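You operate a simulated robot arm through the tools that you are given. There is no shell and no other tool.

The job below is to be done with a simulated robot arm. You get a single attempt, and the scene is never put back.

TASK
Count off two pans from zero with the photo-eye.
Fine: zero the counter, set the batch dial, switch the eye to count; the belt stops by itself; hands off it while it runs.
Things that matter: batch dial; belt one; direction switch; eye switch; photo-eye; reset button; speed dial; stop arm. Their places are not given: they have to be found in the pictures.

It is judged by the outcome, as a careful person would: the job done as asked, and still so three seconds after it is handed in. It fails if anything else is knocked over, pushed out of place, dropped, spilled or broken.

THE ROBOT
A 6-joint arm with a two-finger gripper, fixed in place. Base frame: the origin is on the floor under the middle of its stand, x ahead of it, y to its left, z up; the work surface is at about z = 0.795. Units: m, rad, N and s.
It reaches about 1.572 m from its shoulder. Its first joint turns from -2.897 to 2.897 rad. Payload 2.45 kg.
The TCP is the grasp point between the finger pads, 0.02 m short of the fingertips. In the tool frame z runs along the fingers and y along their closing line. The gripper opens to 0.14 m; its body begins 0.168 m behind the TCP.
Orientation is that of the tool frame in the base frame, as a unit quaternion [x, y, z, w]. With the fingers straight down and closing along the base's y, the tool's x points along the base's -x, its y along +y and its z along -z.

THE INTERFACE
- The arm moves only by the tool play_rows. Its arguments are lists of equal length, an entry for each row: "xyz": the shift along the base's x, y, z in m, a list of three; "angular": the turn, a rotation vector about the base's x, y, z in rad, a list of three; "gripper": the finger opening in m, from 0 to 0.14. In form: {"xyz": [[tx, ty, tz], ...], "angular": [[ax, ay, az], ...], "gripper": [gripper, ...]}. A call has 1 to 20 rows; each row shifts and turns the commanded pose from where the row before left it. Rows are played at 5 a second. More than 0.05 m and 0.15 rad between two rows, or a gripper value outside its range, and nothing of the call is played. Where a pose cannot be reached the arm comes as near as it can. A force on the tool above 40 N (or 10 N above the force at the start of the call, whichever is more), or a blocked arm, ends the call early, and 0.2 s more pass. Each finger travels about 0.045 m/s and halts on what it meets, pressing with about 29 N; the grip force reading is that of the motor and also rises with nothing between the fingers. The clock runs only during rows and for 0.2 s after the last one: add rows that do not move to give the fingers time. It gives the time, the measured TCP pose, the force on the tool (base axes), the opening and the grip force at its end, in the units of the frame above (readings bear some noise), with the torque about the TCP (base axes, N m) and any sound that the robot's microphone picked up, and new pictures: "show" is both (left out), scene, wrist or none.
- Cameras (640 x 400 px; columns grow to the right, rows downward): "scene" is fixed at [0.0491, 0.6488, 1.3712]; the picture's right is [-0.35, -0.94, 0.00], its down [-0.32, 0.12, -0.94] and it looks along [0.88, -0.33, -0.34] (base axes); focal length 324 px, centre (320, 200). "wrist" rides on the gripper at [0.078, 0.011, -0.209] in the tool frame; the picture's right is [-0.14, 0.99, 0.00], its down [-0.92, -0.13, -0.37] and it looks along [-0.36, -0.05, 0.93] (tool axes); focal length 280 px, centre (320, 200).
- measure_at(camera, pixels): for up to 12 pixels [column, row] of the newest picture of that camera ("zoom" is the newest enlarged one), the place [x, y, z] in the base frame of the surface seen there, good to about 0.002 m. The clock stands still meanwhile.
- zoom(camera, box): a new picture of the part [left, top, right, bottom] of that camera's present view, enlarged. The clock stands still meanwhile.
- close_job(): hands the job in; it is judged then, once.

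Open the gripper and draw the arm clear of the work before you hand the job in, unless the task says otherwise.

The tools are called after "Emit:" by a JSON object that holds its "fn" and its "kwargs". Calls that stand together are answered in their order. play_rows: Moves the arm, as the interface text tells. Its arguments: {"type":"object","properties":{"xyz":{"type":"array","items":{"type":"array","items":{"type":"number"}}},"angular":{"type":"array","items":{"type":"array","items":{"type":"number"}}},"gripper":{"type":"array","items":{"type":"number"}},"show":{"type":"string","enum":["both","scene","wrist","none"]}},"required":["xyz","angular","gripper"]} The other tools are called the same way: measure_at (camera, pixels) gives the place of the surface under pixels of a picture; zoom (camera, box) takes an enlarged picture of a part of a camera's view; close_job () hands the job in.

At the start:

```text
t: 0.0
tool_pos: [0.9177, 0.0053, 1.1103]
tcp_rot: [0.0, 1.0, 0.0, 0.0]
wrist_force: [-0.2, -0.2, -0.4]
wrist_torque: [0.0, 0.0, 0.02]
gripper_width: 0.14
gripper_force: 0.0
```

scene: 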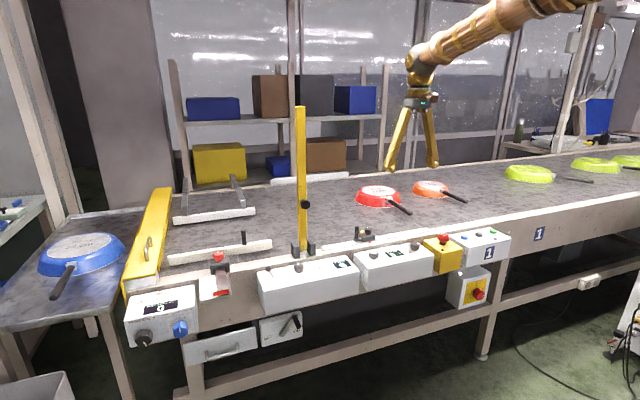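
wrist: 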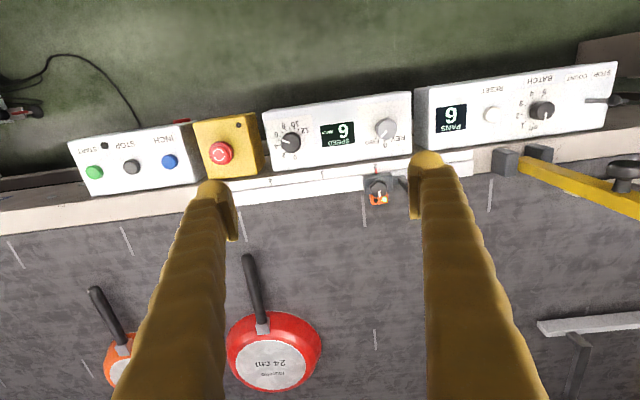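

The wrist view shows the control boxes along the belt's near edge: the counter box with PANS display, reset, batch dial and stop/count switch (columns 420-620, rows 70-150). I zoom in on these to read the labels.

Emit:
{"fn": "zoom", "kwargs": {"camera": "wrist", "box": [410, 50, 640, 194]}}

Emit:
{"fn": "zoom", "kwargs": {"camera": "wrist", "box": [60, 80, 430, 230]}}

Emit:
{"fn": "zoom", "kwargs": {"camera": "scene", "box": [100, 220, 380, 395]}}

Emit:
{"fn": "zoom", "kwargs": {"camera": "scene", "box": [330, 150, 640, 344]}}

```text
2.78 times, centred on (525, 122) of wrist
```

zoom: 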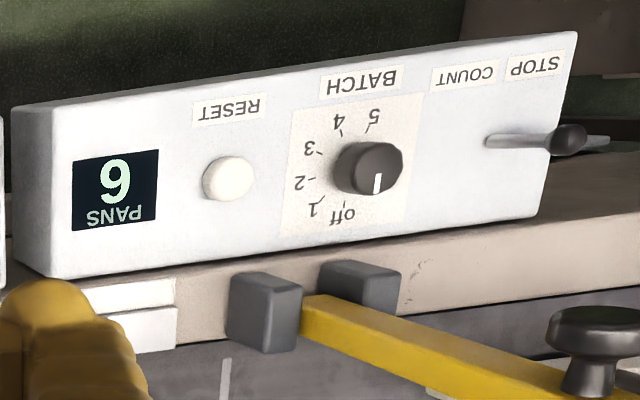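

```text
1.73 times, centred on (245, 155) of wrist
```

zoom: 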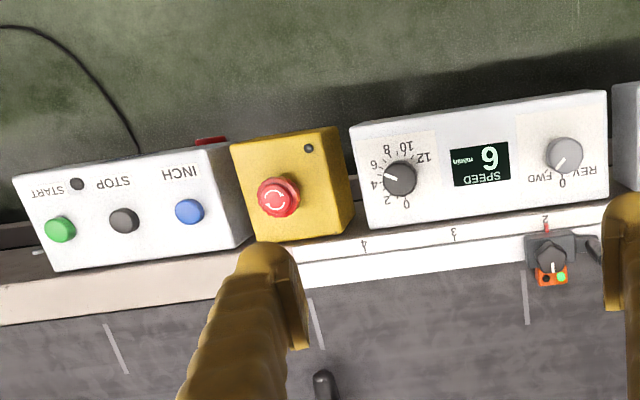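

```text
2.29 times, centred on (240, 308) of scene
```

zoom: 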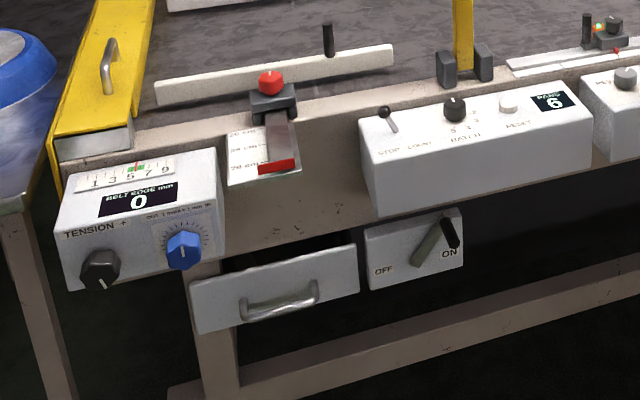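

```text
2.06 times, centred on (485, 247) of scene
```

zoom: 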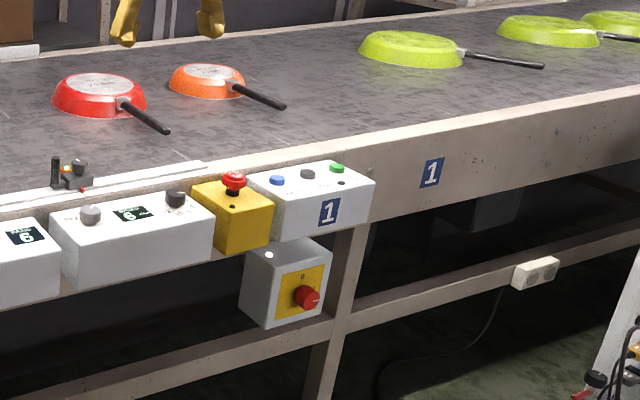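

The counter shows 6, and the scene has the red and orange pans upstream of the eye. I let one still row pass to see if anything is moving on its own, and measure the controls.

Emit:
{"fn": "play_rows", "kwargs": {"xyz": [[0, 0, 0], [0, 0, 0], [0, 0, 0]], "angular": [[0, 0, 0], [0, 0, 0], [0, 0, 0]], "gripper": [0.14, 0.14, 0.14]}}

Emit:
{"fn": "measure_at", "kwargs": {"camera": "wrist", "pixels": [[492, 114], [541, 110], [452, 118], [605, 99], [614, 101], [386, 129], [291, 142], [94, 172], [131, 167], [169, 161], [220, 152], [378, 190]]}}

Emit:
{"fn": "measure_at", "kwargs": {"camera": "scene", "pixels": [[378, 197], [430, 188], [530, 174], [80, 255], [300, 110], [303, 204], [301, 250], [366, 232], [219, 257], [200, 230], [145, 307], [405, 210]]}}

```text
t: 0.8
tool_pos: [0.9164, 0.0043, 1.11]
tcp_rot: [0.0, 1.0, 0.0, 0.0]
wrist_force: [0.4, -1.4, 0.4]
wrist_torque: [0.0, -0.01, 0.01]
gripper_width: 0.14
gripper_force: 0.1
```

scene: 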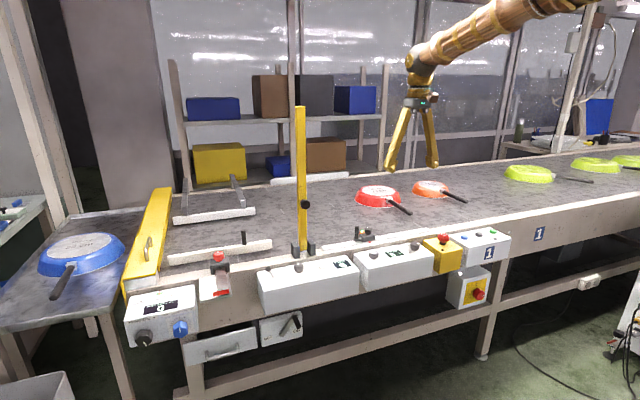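
wrist: 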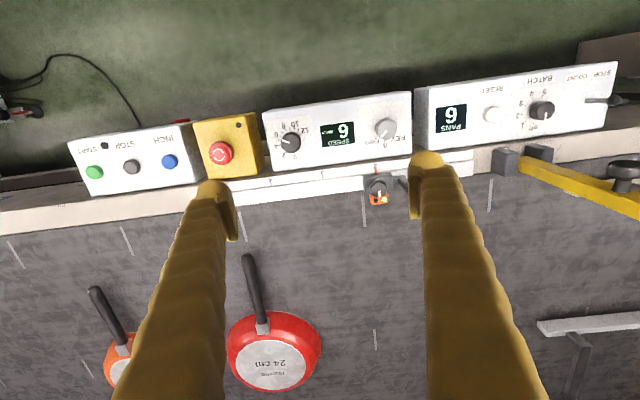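

```text
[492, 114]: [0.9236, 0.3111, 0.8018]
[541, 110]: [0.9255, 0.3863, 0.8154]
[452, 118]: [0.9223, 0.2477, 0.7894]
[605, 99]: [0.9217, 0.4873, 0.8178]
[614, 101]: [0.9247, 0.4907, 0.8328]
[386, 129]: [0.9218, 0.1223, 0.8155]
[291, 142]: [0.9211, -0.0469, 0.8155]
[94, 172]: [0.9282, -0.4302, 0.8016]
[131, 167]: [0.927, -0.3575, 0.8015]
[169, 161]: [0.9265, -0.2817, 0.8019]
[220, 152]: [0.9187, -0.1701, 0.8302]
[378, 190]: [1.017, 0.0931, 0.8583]
```

```text
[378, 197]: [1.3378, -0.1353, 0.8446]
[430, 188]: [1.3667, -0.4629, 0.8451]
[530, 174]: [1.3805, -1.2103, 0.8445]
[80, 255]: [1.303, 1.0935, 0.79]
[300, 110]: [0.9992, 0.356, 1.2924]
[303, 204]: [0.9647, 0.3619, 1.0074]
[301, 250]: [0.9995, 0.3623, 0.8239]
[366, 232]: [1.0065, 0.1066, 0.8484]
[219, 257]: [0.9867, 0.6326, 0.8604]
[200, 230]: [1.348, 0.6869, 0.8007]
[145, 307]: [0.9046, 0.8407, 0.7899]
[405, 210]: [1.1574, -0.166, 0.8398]
```

Nothing moves with the belt idle: pans are at y ≈ -0.14, -0.46, -1.21 and the eye at y ≈ 0.10. I zoom more tightly on each dial and the eye to read the current settings.

Emit:
{"fn": "zoom", "kwargs": {"camera": "wrist", "box": [350, 85, 430, 215]}}

Emit:
{"fn": "zoom", "kwargs": {"camera": "wrist", "box": [480, 60, 640, 160]}}

Emit:
{"fn": "zoom", "kwargs": {"camera": "scene", "box": [340, 215, 440, 278]}}

Emit:
{"fn": "zoom", "kwargs": {"camera": "scene", "box": [250, 230, 370, 305]}}

Emit:
{"fn": "zoom", "kwargs": {"camera": "scene", "box": [420, 215, 520, 310]}}

Emit:
{"fn": "zoom", "kwargs": {"camera": "scene", "box": [110, 230, 310, 355]}}

```text
3.08 times, centred on (390, 150) of wrist
```

zoom: 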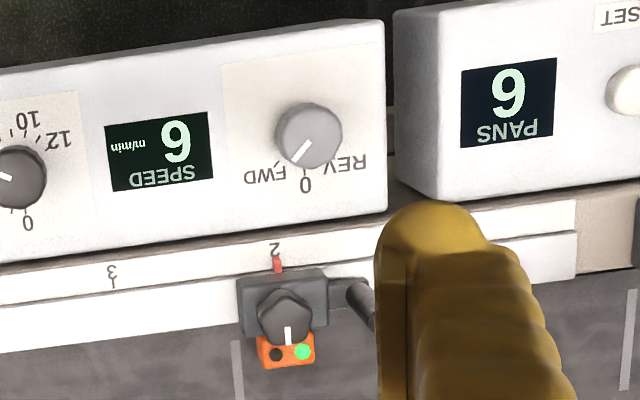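

```text
4.00 times, centred on (560, 110) of wrist
```

zoom: 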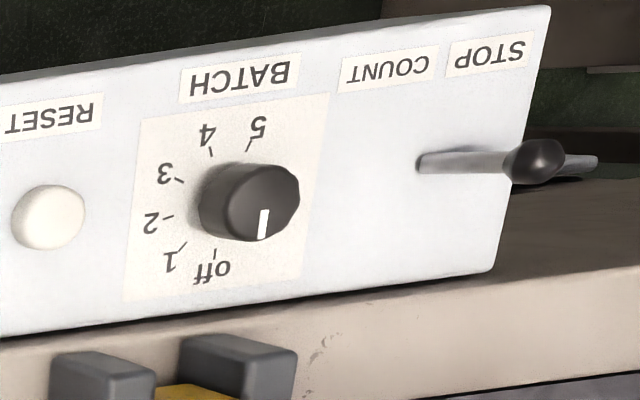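

```text
6.35 times, centred on (390, 246) of scene
```

zoom: 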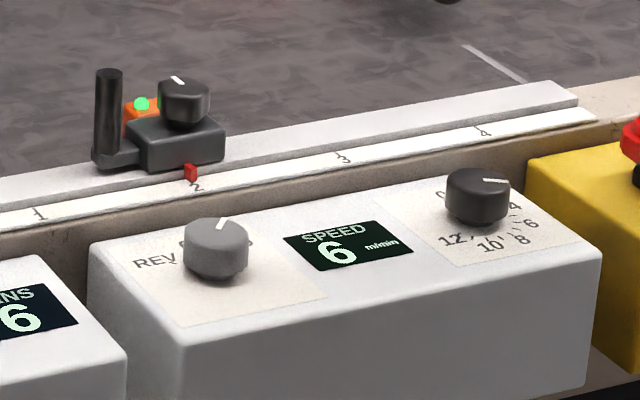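

```text
5.33 times, centred on (310, 268) of scene
```

zoom: 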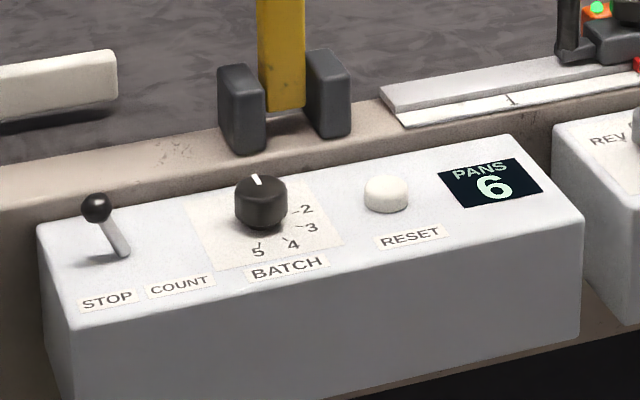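

```text
4.21 times, centred on (470, 262) of scene
```

zoom: 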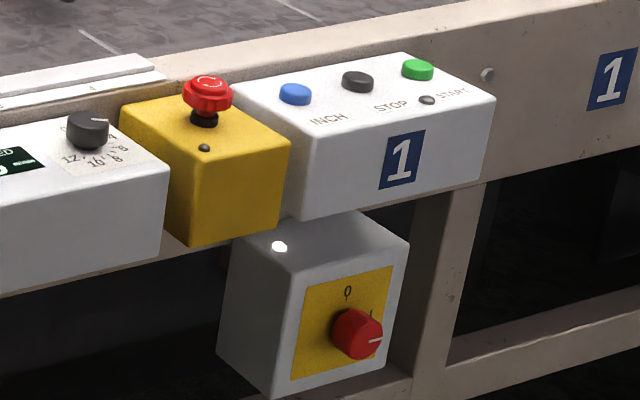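

```text
3.20 times, centred on (210, 292) of scene
```

zoom: 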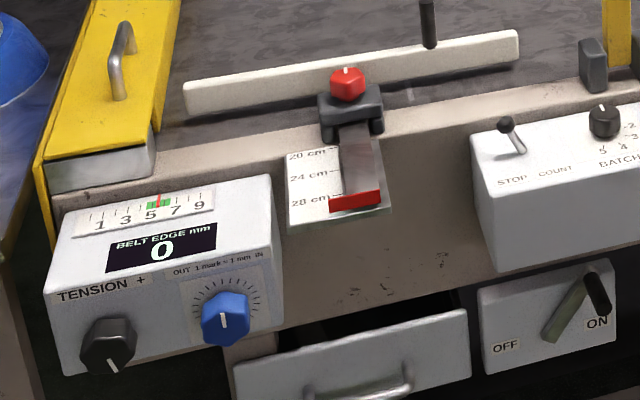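

The eye lever leans to STOP, batch dial is near "off", and the direction pointer seems to be near FWD but must be checked from above. I move the arm back and over to the counter box, staying clear of the raised stop arm at (1.0, 0.36), for a closer look.

Emit:
{"fn": "play_rows", "kwargs": {"xyz": [[-0.04, 0.02, 0], [-0.03, 0.035, 0], [-0.02, 0.044, 0], [-0.02, 0.044, -0.01], [-0.02, 0.044, -0.01], [0, 0.044, -0.02], [0, 0.044, -0.02], [0, 0.044, -0.02], [0, 0.03, -0.03], [0, 0, 0], [0, 0, 0]], "angular": [[0, 0, 0], [0, 0, 0], [0, 0, 0], [0, 0, 0], [0, 0, 0], [0, 0, 0], [0, 0, 0], [0, 0, 0], [0, 0, 0], [0, 0, 0], [0, 0, 0]], "gripper": [0.14, 0.14, 0.14, 0.14, 0.14, 0.14, 0.14, 0.14, 0.14, 0.14, 0.14]}}

```text
t: 3.2
tool_pos: [0.787, 0.3556, 0.9989]
tcp_rot: [0.001, 1.0, 0.001, 0.0]
wrist_force: [0.4, -0.1, -0.2]
wrist_torque: [-0.03, 0.02, 0.01]
gripper_width: 0.1399
gripper_force: 0.1
```

scene: 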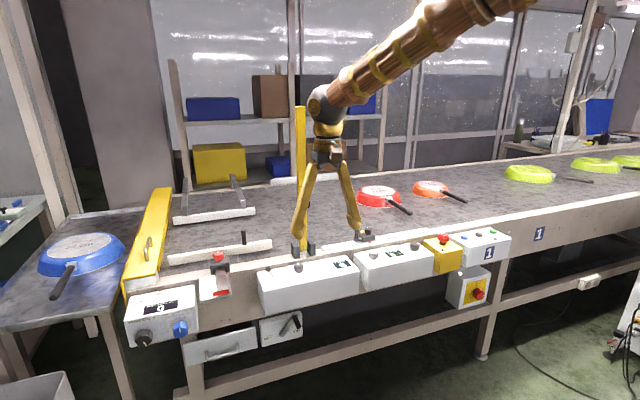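
wrist: 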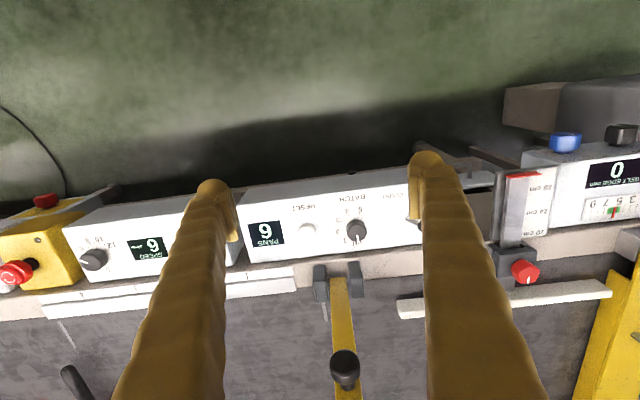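

The counter box is now between the fingers in the wrist view; the dial is at about (357,230) and reset at (308,229). I zoom there and measure panel points to find its slope.

Emit:
{"fn": "zoom", "kwargs": {"camera": "wrist", "box": [285, 180, 413, 260]}}

Emit:
{"fn": "measure_at", "kwargs": {"camera": "wrist", "pixels": [[290, 200], [290, 250], [380, 190], [390, 240], [308, 229], [356, 229], [330, 190], [330, 245], [265, 234], [343, 368], [340, 300], [322, 282]]}}

Emit:
{"fn": "measure_at", "kwargs": {"camera": "scene", "pixels": [[268, 270], [272, 274], [259, 278], [350, 262], [345, 256], [358, 265], [296, 265], [326, 264], [299, 268], [309, 301], [270, 310], [322, 267]]}}

```text
5.00 times, centred on (349, 220) of wrist
```

zoom: 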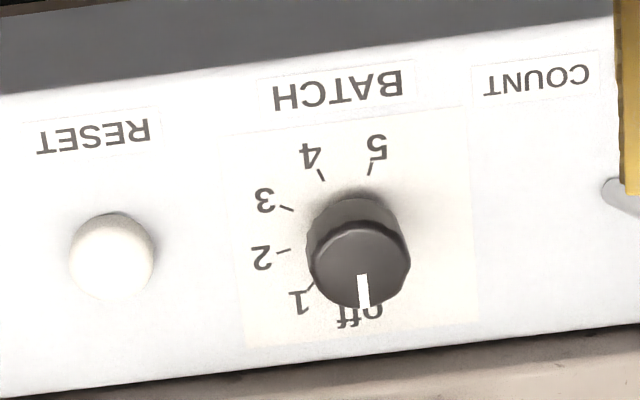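

```text
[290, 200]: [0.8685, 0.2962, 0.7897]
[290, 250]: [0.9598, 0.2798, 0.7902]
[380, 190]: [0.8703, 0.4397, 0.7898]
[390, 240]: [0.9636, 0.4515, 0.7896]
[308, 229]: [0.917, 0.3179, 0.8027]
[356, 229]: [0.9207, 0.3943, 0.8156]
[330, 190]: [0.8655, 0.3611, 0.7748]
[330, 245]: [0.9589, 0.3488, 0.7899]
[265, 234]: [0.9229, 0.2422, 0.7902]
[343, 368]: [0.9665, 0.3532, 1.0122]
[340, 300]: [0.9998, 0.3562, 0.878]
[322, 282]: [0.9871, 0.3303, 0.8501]
```

```text
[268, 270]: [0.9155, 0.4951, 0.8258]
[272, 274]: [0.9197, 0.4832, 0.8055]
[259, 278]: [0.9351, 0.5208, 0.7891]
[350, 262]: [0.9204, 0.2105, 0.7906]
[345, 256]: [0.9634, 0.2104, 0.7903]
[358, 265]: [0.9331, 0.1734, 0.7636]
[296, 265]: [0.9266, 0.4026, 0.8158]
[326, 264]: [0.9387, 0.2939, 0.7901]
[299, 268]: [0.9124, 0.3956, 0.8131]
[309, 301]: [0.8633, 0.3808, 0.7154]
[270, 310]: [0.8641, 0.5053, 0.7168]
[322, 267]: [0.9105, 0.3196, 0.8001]
```

The panel top is level at z ≈ 0.790 and the dial top at z ≈ 0.816. I measure the dial's rim, its pointer and the tick marks from the zoomed picture.

Emit:
{"fn": "measure_at", "kwargs": {"camera": "zoom", "pixels": [[318, 258], [404, 258], [360, 230], [362, 278], [365, 300], [321, 175], [288, 209], [284, 251], [310, 287], [370, 168], [112, 250], [385, 285]]}}

Emit:
{"fn": "measure_at", "kwargs": {"camera": "zoom", "pixels": [[75, 260], [150, 260], [110, 220], [110, 290], [340, 240], [385, 240], [610, 190], [630, 205]]}}

```text
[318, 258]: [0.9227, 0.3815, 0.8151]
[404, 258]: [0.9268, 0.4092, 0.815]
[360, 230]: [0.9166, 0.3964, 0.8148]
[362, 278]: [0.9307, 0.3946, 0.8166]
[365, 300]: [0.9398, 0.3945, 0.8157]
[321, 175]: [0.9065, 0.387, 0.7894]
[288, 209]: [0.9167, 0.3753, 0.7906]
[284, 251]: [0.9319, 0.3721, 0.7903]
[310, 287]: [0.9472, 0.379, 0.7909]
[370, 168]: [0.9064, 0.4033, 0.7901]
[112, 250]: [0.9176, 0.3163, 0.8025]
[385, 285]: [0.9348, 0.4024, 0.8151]
```

```text
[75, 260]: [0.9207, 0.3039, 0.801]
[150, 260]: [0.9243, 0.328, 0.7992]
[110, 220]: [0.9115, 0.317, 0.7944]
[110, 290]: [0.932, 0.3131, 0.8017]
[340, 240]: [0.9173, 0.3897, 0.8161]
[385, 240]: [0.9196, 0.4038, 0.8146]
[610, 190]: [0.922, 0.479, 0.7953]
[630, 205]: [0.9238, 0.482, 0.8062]
```

The dial centre is at about (0.927, 0.3955), "off" points to +x and the marks step about 40° clockwise, so "2" is about 80° clockwise. The stop arm's knob at (0.965, 0.355, 1.01) sticks out, so I lean the gripper back about 0.45 rad, close it, and hover above the reset button at (0.921, 0.316, 0.803).

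Emit:
{"fn": "play_rows", "kwargs": {"xyz": [[0, 0, 0], [0, 0, 0], [0, 0, 0], [0.0, -0.019, 0], [0.0, -0.019, 0], [0.03, 0, -0.02], [0.03, 0, -0.03], [0.03, 0, -0.03], [0.02, 0, -0.02], [0, 0, 0], [0, 0, 0]], "angular": [[0, -0.15, 0], [0, -0.15, 0], [0, -0.15, 0], [0, 0, 0], [0, 0, 0], [0, 0, 0], [0, 0, 0], [0, 0, 0], [0, 0, 0], [0, 0, 0], [0, 0, 0]], "gripper": [0.0, 0.0, 0.0, 0.0, 0.0, 0.0, 0.0, 0.0, 0.0, 0.0, 0.0]}}

```text
t: 5.6
tool_pos: [0.8974, 0.3166, 0.8998]
tcp_rot: [0.0, 0.975, 0.0, 0.223]
wrist_force: [1.2, -0.5, 0.3]
wrist_torque: [0.0, -0.01, 0.0]
gripper_width: 0.0003
gripper_force: 29.1
```

scene: 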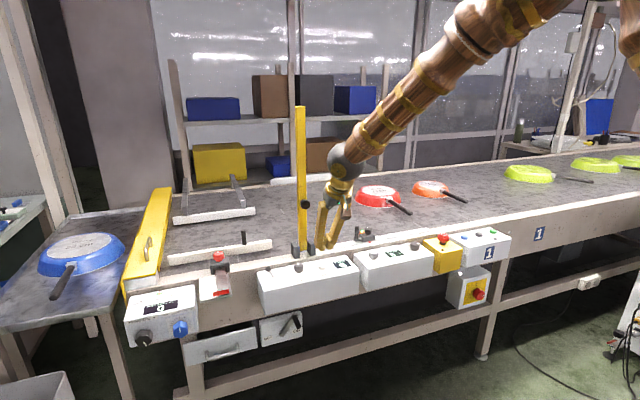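
wrist: 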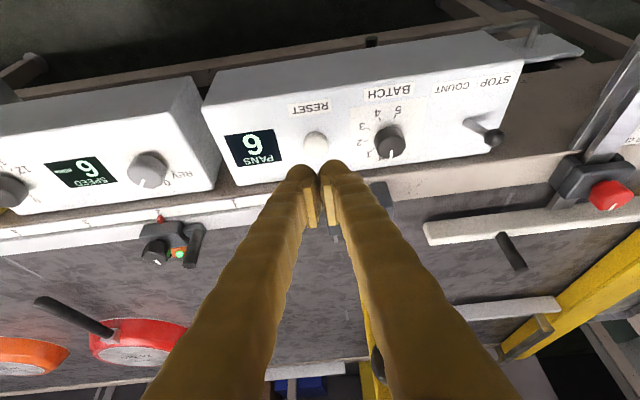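

The closed tips sit above and just beyond the reset button at (317,142). Before descending I zoom to read the direction switch and check the tip against the button.

Emit:
{"fn": "zoom", "kwargs": {"camera": "wrist", "box": [100, 120, 260, 220]}}

Emit:
{"fn": "zoom", "kwargs": {"camera": "wrist", "box": [260, 100, 420, 200]}}

Emit:
{"fn": "measure_at", "kwargs": {"camera": "wrist", "pixels": [[303, 166], [333, 166], [316, 142], [300, 190], [335, 200], [388, 142], [491, 138], [470, 126], [375, 355], [150, 165]]}}

```text
4.00 times, centred on (180, 170) of wrist
```

zoom: 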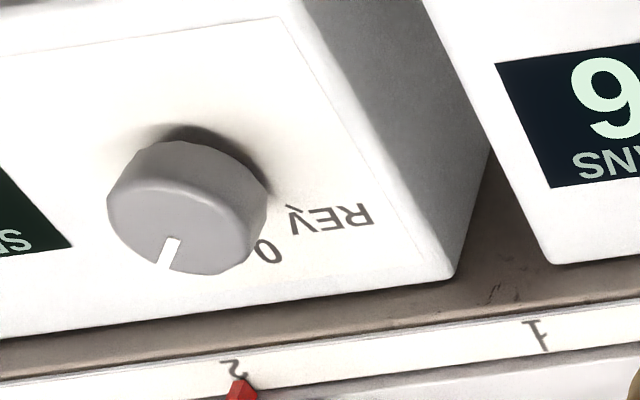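

```text
4.00 times, centred on (340, 150) of wrist
```

zoom: 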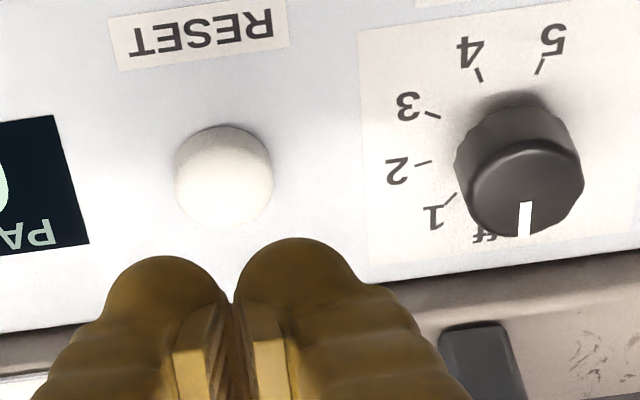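

```text
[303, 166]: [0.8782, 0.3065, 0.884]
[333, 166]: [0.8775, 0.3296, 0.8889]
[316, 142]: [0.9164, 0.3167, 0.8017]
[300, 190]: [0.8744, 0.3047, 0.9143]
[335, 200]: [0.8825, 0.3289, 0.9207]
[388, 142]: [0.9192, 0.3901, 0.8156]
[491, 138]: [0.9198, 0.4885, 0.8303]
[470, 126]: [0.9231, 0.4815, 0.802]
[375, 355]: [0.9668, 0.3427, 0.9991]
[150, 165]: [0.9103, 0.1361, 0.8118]
```

Direction pointer sits on the FWD side of "0". The fingertips look thick and domed, so I measure their silhouette to know where the lowest point is relative to the TCP.

Emit:
{"fn": "measure_at", "kwargs": {"camera": "zoom", "pixels": [[170, 260], [290, 242], [290, 255], [290, 275], [290, 300], [330, 262], [125, 285], [190, 350], [265, 330], [232, 330], [360, 300], [290, 340]]}}

```text
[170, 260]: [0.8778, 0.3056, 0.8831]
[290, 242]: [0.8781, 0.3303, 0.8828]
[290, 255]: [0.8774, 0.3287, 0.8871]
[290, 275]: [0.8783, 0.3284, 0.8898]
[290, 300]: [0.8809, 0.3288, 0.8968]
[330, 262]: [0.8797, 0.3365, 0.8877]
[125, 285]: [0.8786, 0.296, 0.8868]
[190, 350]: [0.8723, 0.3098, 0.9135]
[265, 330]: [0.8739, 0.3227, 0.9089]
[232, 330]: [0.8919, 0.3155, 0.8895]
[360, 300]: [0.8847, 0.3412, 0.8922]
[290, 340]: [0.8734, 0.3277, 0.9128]
```

The tips are domed lobes about 0.0125 either side of centre, with the lowest point about 0.022 below the TCP. I shift so the +y lobe is over the button and lower to just above it.

Emit:
{"fn": "play_rows", "kwargs": {"xyz": [[0.013, -0.0065, -0.02], [0.012, -0.0065, -0.02], [0, 0, -0.02], [0, 0, -0.008], [0, 0, 0], [0, 0, 0]], "angular": [[0, 0, 0], [0, 0, 0], [0, 0, 0], [0, 0, 0], [0, 0, 0], [0, 0, 0]], "gripper": [0.0, 0.0, 0.0, 0.0, 0.0, 0.0]}}

Emit:
{"fn": "zoom", "kwargs": {"camera": "wrist", "box": [240, 100, 400, 200]}}

Emit:
{"fn": "zoom", "kwargs": {"camera": "scene", "box": [260, 180, 400, 300]}}

```text
t: 7.0
tool_pos: [0.9223, 0.3034, 0.8308]
tcp_rot: [-0.001, 0.975, 0.0, 0.224]
wrist_force: [-0.8, -0.1, -0.6]
wrist_torque: [0.01, 0.01, -0.01]
gripper_width: 0.0
gripper_force: 28.8
```

scene: 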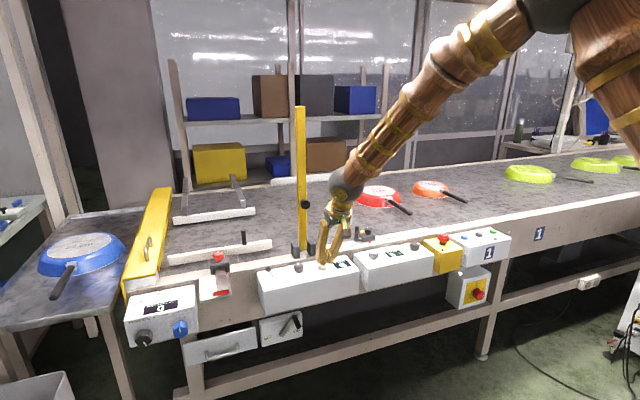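
wrist: 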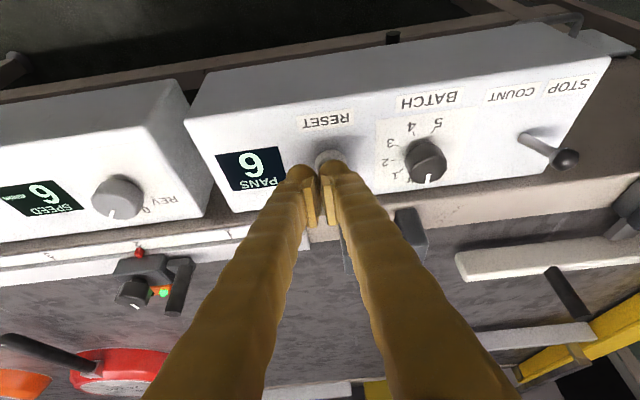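

```text
4.00 times, centred on (320, 150) of wrist
```

zoom: 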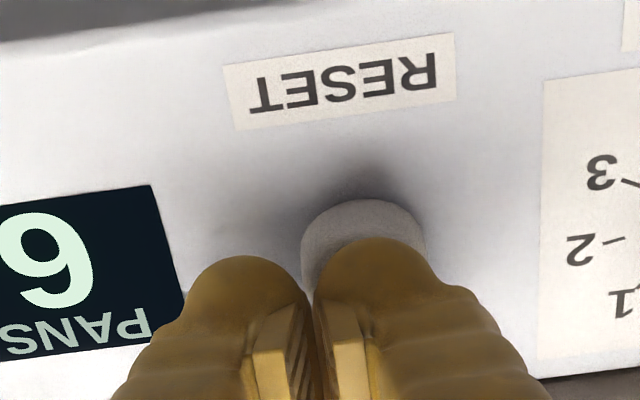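

```text
3.33 times, centred on (330, 240) of scene
```

zoom: 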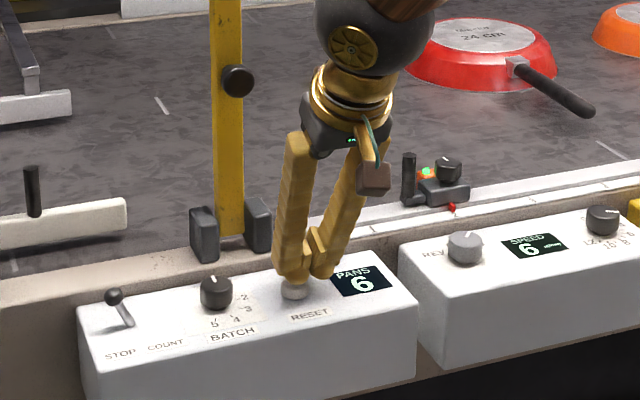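

The +y lobe is right over the reset button, with no contact force yet. I press down in small 2 mm steps.

Emit:
{"fn": "play_rows", "kwargs": {"xyz": [[0, 0, -0.002], [0, 0, -0.002], [0, 0, -0.002], [0, 0, 0]], "angular": [[0, 0, 0], [0, 0, 0], [0, 0, 0], [0, 0, 0]], "gripper": [0.0, 0.0, 0.0, 0.0], "show": "wrist"}}

```text
t: 8.0
tool_pos: [0.9223, 0.3025, 0.8265]
tcp_rot: [0.0, 0.975, 0.0, 0.223]
wrist_force: [-0.1, -0.1, -1.3]
wrist_torque: [0.01, 0.0, -0.01]
gripper_width: 0.0
gripper_force: 29.4
```

wrist: 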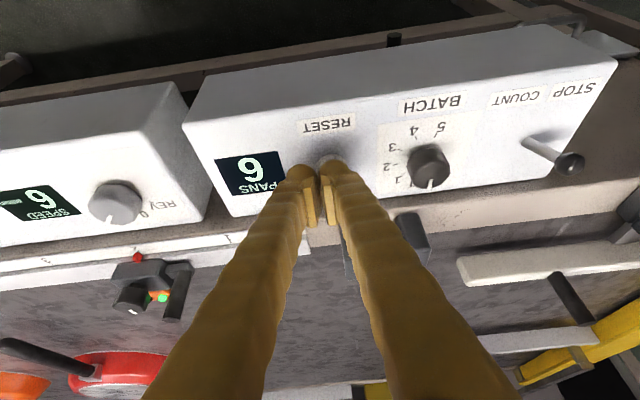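

Force is still near zero at TCP z ≈ 0.8265, so I continue down in 2 mm steps.

Emit:
{"fn": "play_rows", "kwargs": {"xyz": [[0, 0, -0.002], [0, 0, -0.002], [0, 0, 0]], "angular": [[0, 0, 0], [0, 0, 0], [0, 0, 0]], "gripper": [0.0, 0.0, 0.0], "show": "wrist"}}

Emit:
{"fn": "zoom", "kwargs": {"camera": "wrist", "box": [240, 100, 400, 200]}}

```text
t: 8.8
tool_pos: [0.9218, 0.3033, 0.8209]
tcp_rot: [0.0, 0.975, -0.001, 0.224]
wrist_force: [0.2, -0.3, 2.0]
wrist_torque: [0.02, 0.01, 0.0]
gripper_width: 0.0001
gripper_force: 28.9
```

wrist: 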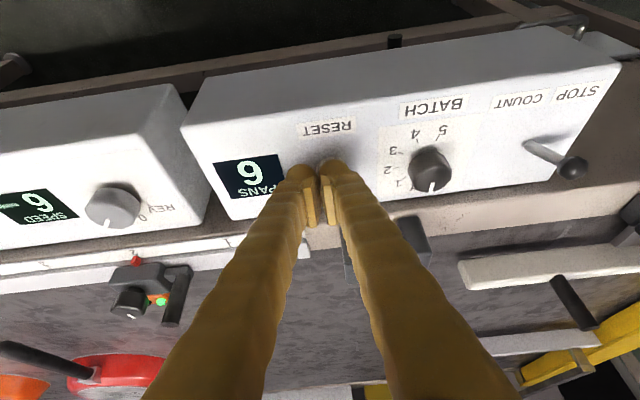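

```text
4.00 times, centred on (320, 150) of wrist
```

zoom: 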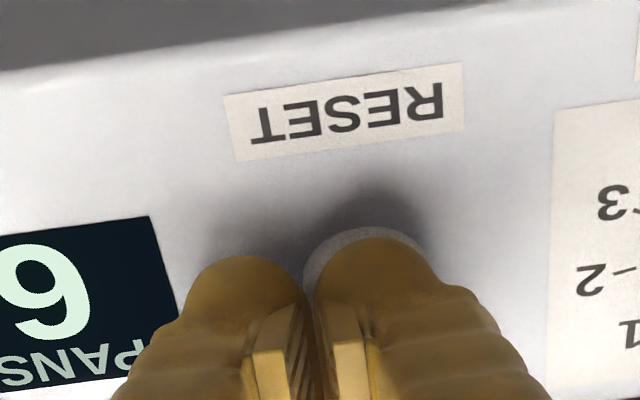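

The force has risen slightly to about 2 N and the display still reads 6; I keep pressing in small steps.

Emit:
{"fn": "play_rows", "kwargs": {"xyz": [[0, 0, -0.002], [0, 0, -0.001], [0, 0, 0]], "angular": [[0, 0, 0], [0, 0, 0], [0, 0, 0]], "gripper": [0.0, 0.0, 0.0], "show": "wrist"}}

```text
t: 9.6
tool_pos: [0.9216, 0.303, 0.8181]
tcp_rot: [0.0, 0.975, 0.0, 0.223]
wrist_force: [1.0, -2.1, 4.1]
wrist_torque: [0.01, 0.05, 0.0]
gripper_width: 0.0002
gripper_force: 29.1
heard: click
```

wrist: 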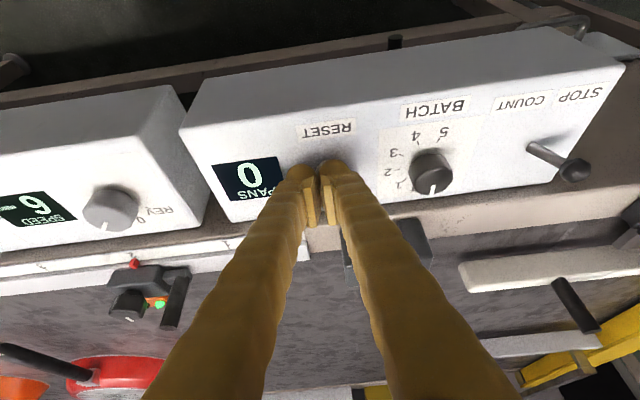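

Heard a click and the PANS display now reads 0. I lift off, move over the batch dial at (0.927, 0.3955) with a small +20° yaw and the fingers opened to 0.06, and check the clevis of the stop arm.

Emit:
{"fn": "play_rows", "kwargs": {"xyz": [[0, 0, 0.015], [0, 0, 0.035], [0, 0.03, 0.02], [0.003, 0.031, 0], [0.003, 0.032, 0], [0, 0, 0], [0, 0, 0]], "angular": [[0, 0, 0], [0, 0, 0], [0, 0, 0.12], [0, 0, 0.12], [0, 0, 0.11], [0, 0, 0], [0, 0, 0]], "gripper": [0.0, 0.0, 0.03, 0.06, 0.06, 0.06, 0.06]}}

Emit:
{"fn": "zoom", "kwargs": {"camera": "wrist", "box": [220, 100, 420, 225]}}

Emit:
{"fn": "zoom", "kwargs": {"camera": "scene", "box": [240, 180, 380, 300]}}

```text
t: 11.2
tool_pos: [0.928, 0.3972, 0.8891]
tcp_rot: [-0.17, 0.96, 0.038, 0.22]
wrist_force: [-0.6, 0.6, -0.1]
wrist_torque: [-0.02, 0.01, -0.01]
gripper_width: 0.0601
gripper_force: 0.0
```

scene: 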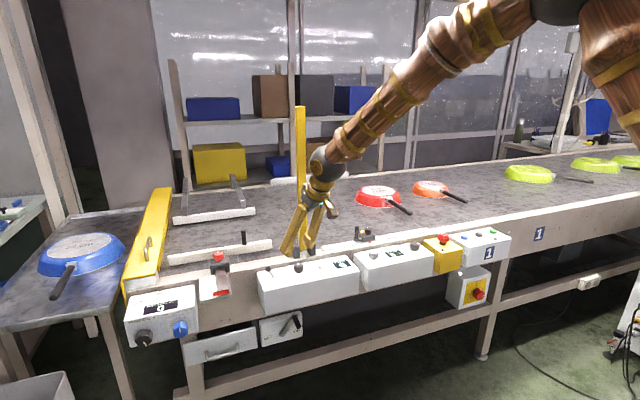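
wrist: 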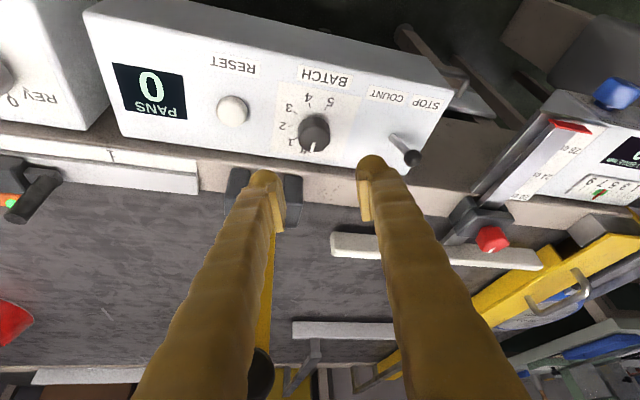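

```text
3.20 times, centred on (320, 162) of wrist
```

zoom: 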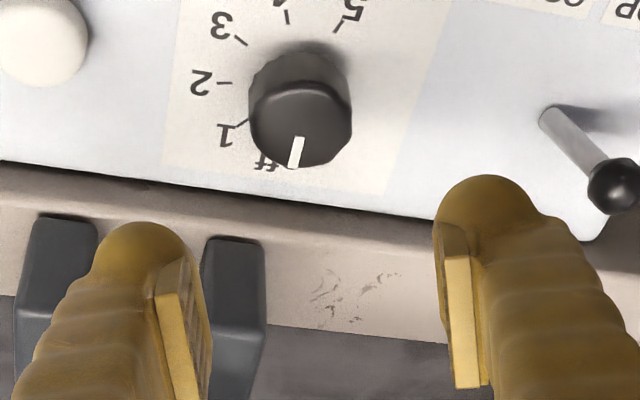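

```text
3.33 times, centred on (310, 240) of scene
```

zoom: 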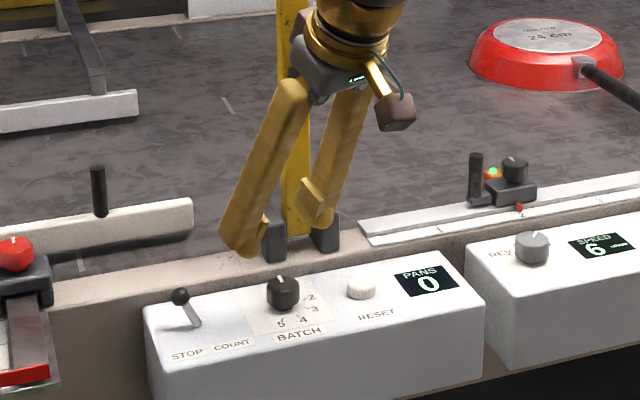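

The dial is centred between the open fingers at (314,139). I measure the clevis blocks, the dial rim and the lever from this view before descending.

Emit:
{"fn": "measure_at", "kwargs": {"camera": "wrist", "pixels": [[238, 170], [292, 175], [293, 180], [291, 190], [300, 137], [328, 137], [314, 145], [312, 128], [394, 140], [411, 157], [264, 175], [371, 158]]}}

Emit:
{"fn": "measure_at", "kwargs": {"camera": "scene", "pixels": [[298, 247], [311, 244], [293, 240], [298, 256], [311, 252], [268, 269], [296, 268], [326, 266]]}}

```text
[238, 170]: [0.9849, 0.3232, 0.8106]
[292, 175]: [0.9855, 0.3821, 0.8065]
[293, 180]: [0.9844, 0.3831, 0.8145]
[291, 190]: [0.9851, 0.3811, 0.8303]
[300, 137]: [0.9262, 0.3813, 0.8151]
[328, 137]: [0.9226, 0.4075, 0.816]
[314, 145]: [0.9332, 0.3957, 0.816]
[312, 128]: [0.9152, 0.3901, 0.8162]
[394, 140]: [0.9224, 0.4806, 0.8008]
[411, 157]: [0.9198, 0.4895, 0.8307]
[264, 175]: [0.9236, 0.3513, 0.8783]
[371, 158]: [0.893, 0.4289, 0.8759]
```

```text
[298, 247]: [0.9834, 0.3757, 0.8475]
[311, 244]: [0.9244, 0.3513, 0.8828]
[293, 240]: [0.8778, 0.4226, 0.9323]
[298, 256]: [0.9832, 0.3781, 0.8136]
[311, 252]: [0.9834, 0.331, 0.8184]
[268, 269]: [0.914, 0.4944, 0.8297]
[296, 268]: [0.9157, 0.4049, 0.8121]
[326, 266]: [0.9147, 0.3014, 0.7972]
```

Clevis faces are at x ≈ 0.984, leaving room. I yaw another +20° (total +40°), narrow the opening to 0.05, and lower around the dial to TCP z ≈ 0.818.

Emit:
{"fn": "play_rows", "kwargs": {"xyz": [[-0.001, -0.001, 0], [-0.001, 0, 0], [0, 0, 0], [0, 0, -0.02], [0, 0, -0.02], [0, 0, -0.015], [0, 0, -0.01], [0, 0, -0.006], [0, 0, 0]], "angular": [[0, 0, 0.12], [0, 0, 0.12], [0, 0, 0.11], [0, 0, 0], [0, 0, 0], [0, 0, 0], [0, 0, 0], [0, 0, 0], [0, 0, 0]], "gripper": [0.05, 0.05, 0.05, 0.05, 0.05, 0.05, 0.05, 0.05, 0.05]}}

Emit:
{"fn": "zoom", "kwargs": {"camera": "wrist", "box": [220, 100, 420, 225]}}

Emit:
{"fn": "zoom", "kwargs": {"camera": "scene", "box": [240, 200, 360, 300]}}

```text
t: 13.2
tool_pos: [0.9253, 0.3951, 0.8176]
tcp_rot: [-0.335, 0.915, 0.077, 0.21]
wrist_force: [-0.4, -0.4, 0.7]
wrist_torque: [0.02, 0.0, 0.01]
gripper_width: 0.05
gripper_force: 0.0
```

scene: 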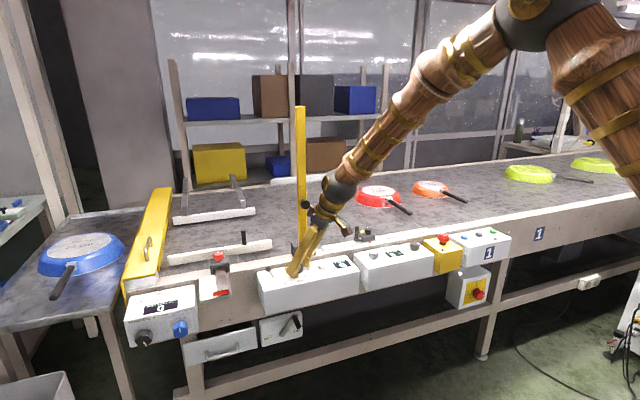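
wrist: 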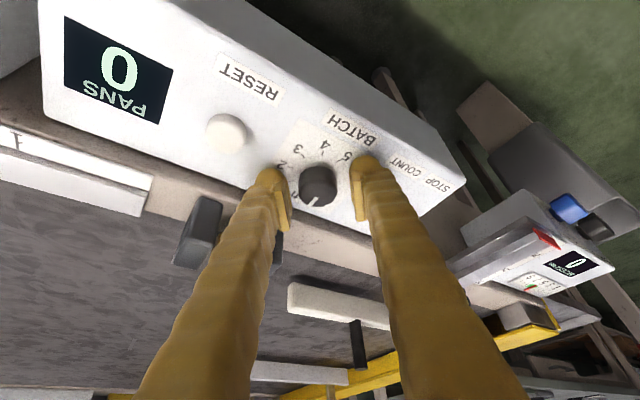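

```text
3.20 times, centred on (320, 162) of wrist
```

zoom: 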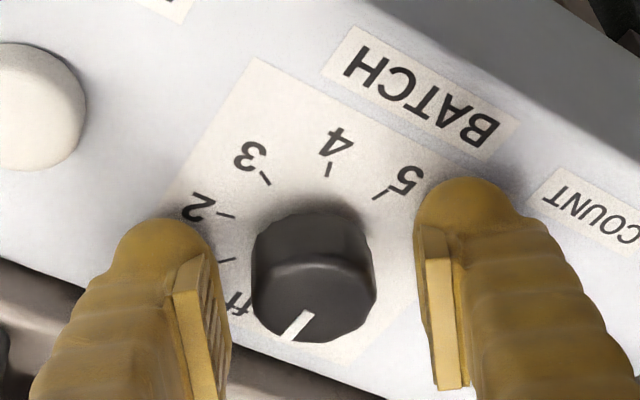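

```text
4.00 times, centred on (300, 250) of scene
```

zoom: 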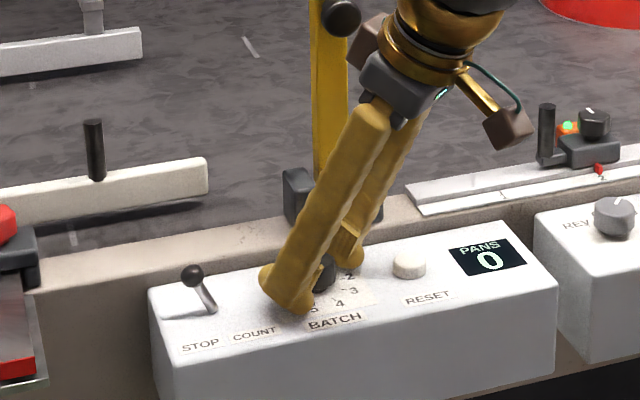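

The fingers straddle the dial cleanly. A brown block on the gripper appears near the stop arm's knob in the picture at scene (331,211), so I measure its clearance before turning.

Emit:
{"fn": "measure_at", "kwargs": {"camera": "scene", "pixels": [[331, 211], [329, 214], [325, 204], [338, 222], [343, 205], [365, 232], [340, 190], [306, 205], [316, 212]]}}

Emit:
{"fn": "zoom", "kwargs": {"camera": "scene", "box": [280, 150, 400, 250]}}

```text
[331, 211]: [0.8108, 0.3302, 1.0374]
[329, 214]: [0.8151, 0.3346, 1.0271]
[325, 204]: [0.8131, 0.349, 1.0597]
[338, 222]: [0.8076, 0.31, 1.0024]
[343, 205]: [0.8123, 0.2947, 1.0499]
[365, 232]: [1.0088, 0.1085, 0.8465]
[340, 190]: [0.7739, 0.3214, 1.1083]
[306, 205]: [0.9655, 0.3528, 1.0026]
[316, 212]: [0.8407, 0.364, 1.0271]
```

```text
4.00 times, centred on (340, 200) of scene
```

zoom: 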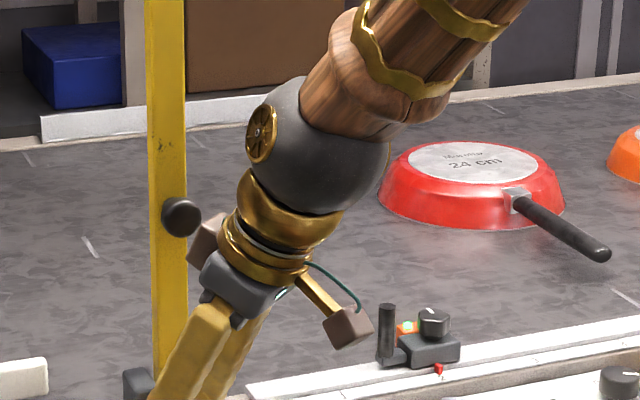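

The zoom covered a wider area than I assumed, so the block is really at scene (311,210). I measure there.

Emit:
{"fn": "measure_at", "kwargs": {"camera": "scene", "pixels": [[311, 210], [309, 213], [313, 206], [308, 216], [312, 216], [305, 204], [303, 190], [346, 231], [340, 224]]}}

```text
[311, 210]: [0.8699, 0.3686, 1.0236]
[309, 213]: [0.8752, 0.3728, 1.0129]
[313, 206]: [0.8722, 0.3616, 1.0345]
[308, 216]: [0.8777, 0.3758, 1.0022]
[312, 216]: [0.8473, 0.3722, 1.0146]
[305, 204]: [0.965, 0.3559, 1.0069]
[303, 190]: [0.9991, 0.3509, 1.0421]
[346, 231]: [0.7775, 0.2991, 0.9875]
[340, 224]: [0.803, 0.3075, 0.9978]
```

The block is about 0.09 m from the stop arm's knob and will swing away during the clockwise turn. I lower 2 mm and close on the dial.

Emit:
{"fn": "play_rows", "kwargs": {"xyz": [[0, 0, -0.002], [0, 0, 0], [0, 0, 0], [0, 0, 0]], "angular": [[0, 0, 0], [0, 0, 0], [0, 0, 0], [0, 0, 0]], "gripper": [0.05, 0.02, 0.02, 0.02], "show": "wrist"}}

Emit:
{"fn": "zoom", "kwargs": {"camera": "wrist", "box": [220, 100, 420, 225]}}

```text
t: 14.2
tool_pos: [0.9268, 0.3948, 0.8149]
tcp_rot: [-0.334, 0.916, 0.077, 0.21]
wrist_force: [16.0, -18.2, -6.8]
wrist_torque: [-0.22, -0.23, -0.05]
gripper_width: 0.0303
gripper_force: 37.7
```

wrist: 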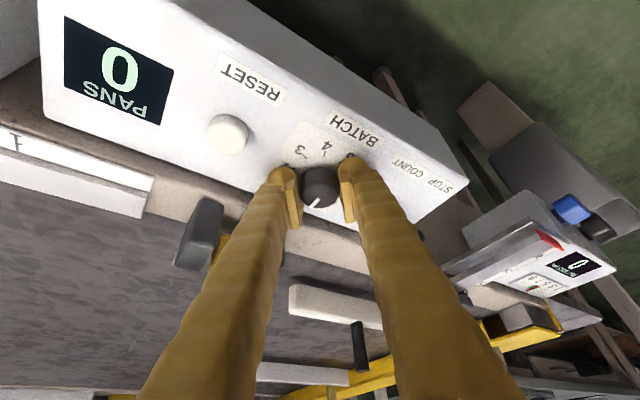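

```text
3.20 times, centred on (320, 162) of wrist
```

zoom: 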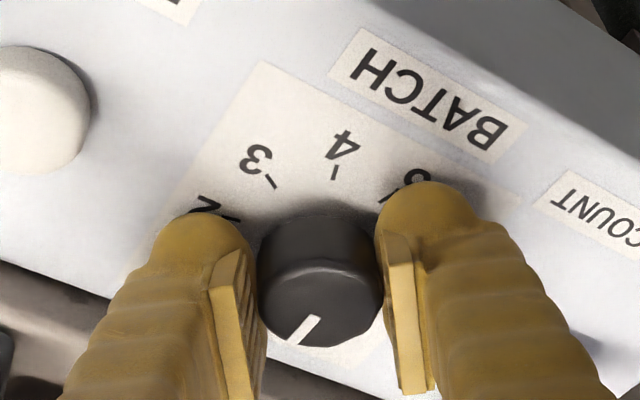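

Gripped at 0.030, but there is a side force (16, -18) N along the closing line, meaning the dial's centre is slightly toward (+x, -y). I nudge about 1 mm that way to balance the grip.

Emit:
{"fn": "play_rows", "kwargs": {"xyz": [[0.0006, -0.0008, 0], [0, 0, 0]], "angular": [[0, 0, 0], [0, 0, 0]], "gripper": [0.02, 0.02], "show": "none"}}

```text
t: 14.8
tool_pos: [0.9268, 0.3931, 0.8156]
tcp_rot: [-0.335, 0.915, 0.077, 0.209]
wrist_force: [13.5, -16.2, -4.5]
wrist_torque: [-0.21, -0.18, -0.01]
gripper_width: 0.0301
gripper_force: 45.3
```

Force fell a little; I nudge another 1 mm in the same direction.

Emit:
{"fn": "play_rows", "kwargs": {"xyz": [[0.0006, -0.0008, 0], [0, 0, 0], [0, 0, 0]], "angular": [[0, 0, 0], [0, 0, 0], [0, 0, 0]], "gripper": [0.02, 0.02, 0.02], "show": "wrist"}}

Emit:
{"fn": "zoom", "kwargs": {"camera": "wrist", "box": [260, 140, 380, 215]}}

```text
t: 15.6
tool_pos: [0.9269, 0.3951, 0.8147]
tcp_rot: [-0.334, 0.916, 0.076, 0.209]
wrist_force: [-2.4, -0.3, 3.3]
wrist_torque: [-0.08, 0.05, -0.03]
gripper_width: 0.0303
gripper_force: 45.3
```

wrist: 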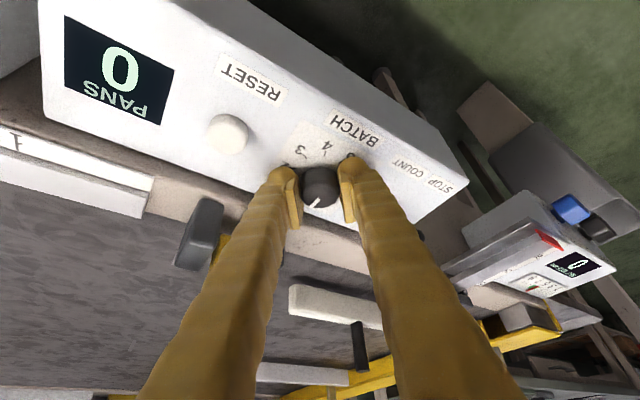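

```text
5.33 times, centred on (320, 178) of wrist
```

zoom: 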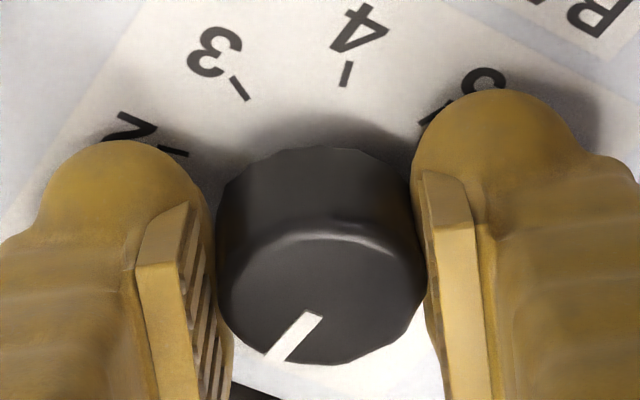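

The side force is now balanced and the dial is firmly held. I turn it clockwise about the vertical in steps, first half of the 80°.

Emit:
{"fn": "play_rows", "kwargs": {"xyz": [[0, 0, 0], [0, 0, 0], [0, 0, 0], [0, 0, 0], [0, 0, 0], [0, 0, 0]], "angular": [[0, 0, -0.1], [0, 0, -0.14], [0, 0, -0.14], [0, 0, -0.14], [0, 0, -0.14], [0, 0, 0]], "gripper": [0.02, 0.02, 0.02, 0.02, 0.02, 0.02], "show": "both"}}

Emit:
{"fn": "zoom", "kwargs": {"camera": "wrist", "box": [260, 140, 380, 215]}}

```text
t: 17.0
tool_pos: [0.9282, 0.3948, 0.8141]
tcp_rot: [-0.019, 0.975, 0.004, 0.223]
wrist_force: [-19.2, 27.3, 7.2]
wrist_torque: [0.31, 0.04, 0.04]
gripper_width: 0.0305
gripper_force: 44.6
```

scene: 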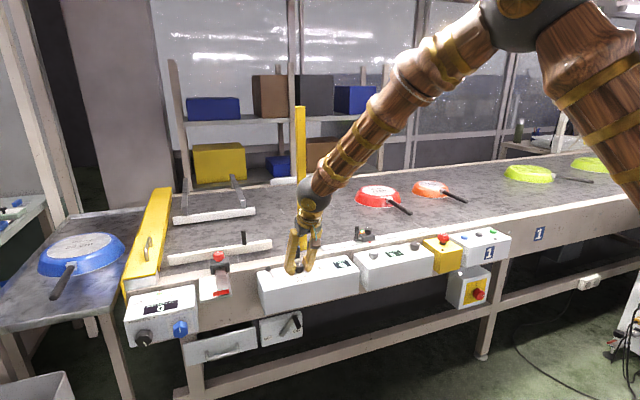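
wrist: 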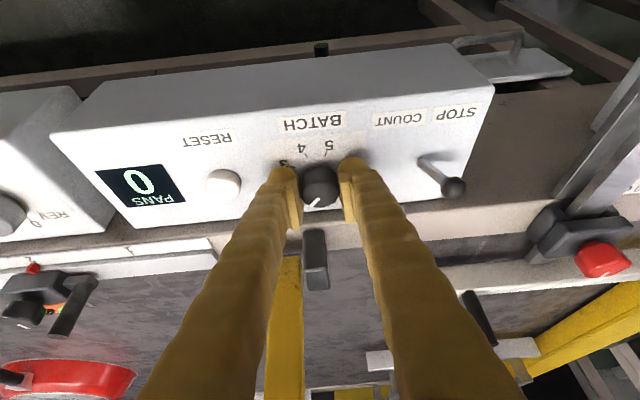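

```text
5.33 times, centred on (320, 178) of wrist
```

zoom: 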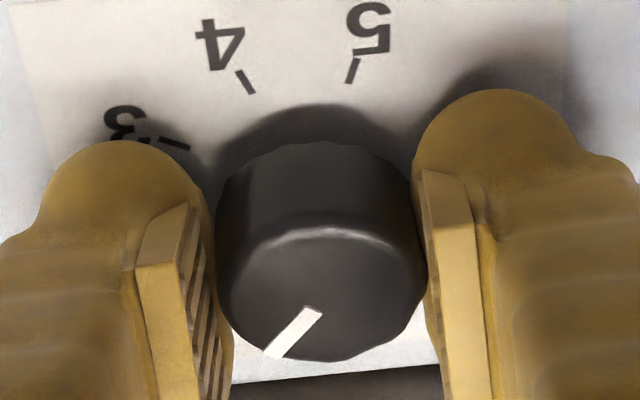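

The dial follows the gripper and is turned about 38°. A side force of (-19, 27) N has built up, so I nudge the TCP toward (-x, +y) to relieve it before turning on.

Emit:
{"fn": "play_rows", "kwargs": {"xyz": [[-0.0007, 0.001, 0], [0, 0, 0]], "angular": [[0, 0, 0], [0, 0, 0]], "gripper": [0.02, 0.02], "show": "none"}}

```text
t: 17.6
tool_pos: [0.9273, 0.3957, 0.815]
tcp_rot: [-0.02, 0.974, 0.005, 0.224]
wrist_force: [-5.1, 19.7, 6.5]
wrist_torque: [0.22, -0.01, 0.0]
gripper_width: 0.0301
gripper_force: 44.5
```

Still about 20 N in +y; I nudge 0.7 mm more in +y.

Emit:
{"fn": "play_rows", "kwargs": {"xyz": [[-0.0002, 0.0008, 0], [0, 0, 0]], "angular": [[0, 0, 0], [0, 0, 0]], "gripper": [0.02, 0.02], "show": "none"}}

```text
t: 18.2
tool_pos: [0.9278, 0.3958, 0.8155]
tcp_rot: [-0.019, 0.975, 0.004, 0.223]
wrist_force: [14.3, 5.9, 3.4]
wrist_torque: [0.08, -0.25, -0.02]
gripper_width: 0.0302
gripper_force: 44.6
```

Forces are balanced again. I turn on another ~24° and re-check.

Emit:
{"fn": "play_rows", "kwargs": {"xyz": [[0, 0, 0], [0, 0, 0], [0, 0, 0], [0, 0, 0]], "angular": [[0, 0, -0.14], [0, 0, -0.14], [0, 0, -0.14], [0, 0, 0]], "gripper": [0.02, 0.02, 0.02, 0.02], "show": "wrist"}}

```text
t: 19.2
tool_pos: [0.9275, 0.3954, 0.8158]
tcp_rot: [0.184, 0.957, -0.041, 0.219]
wrist_force: [28.4, -5.8, 7.4]
wrist_torque: [-0.19, -0.37, 0.01]
gripper_width: 0.0302
gripper_force: 44.8
```

wrist: 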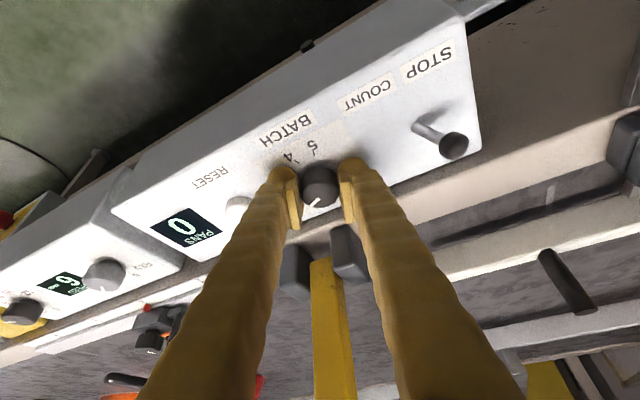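

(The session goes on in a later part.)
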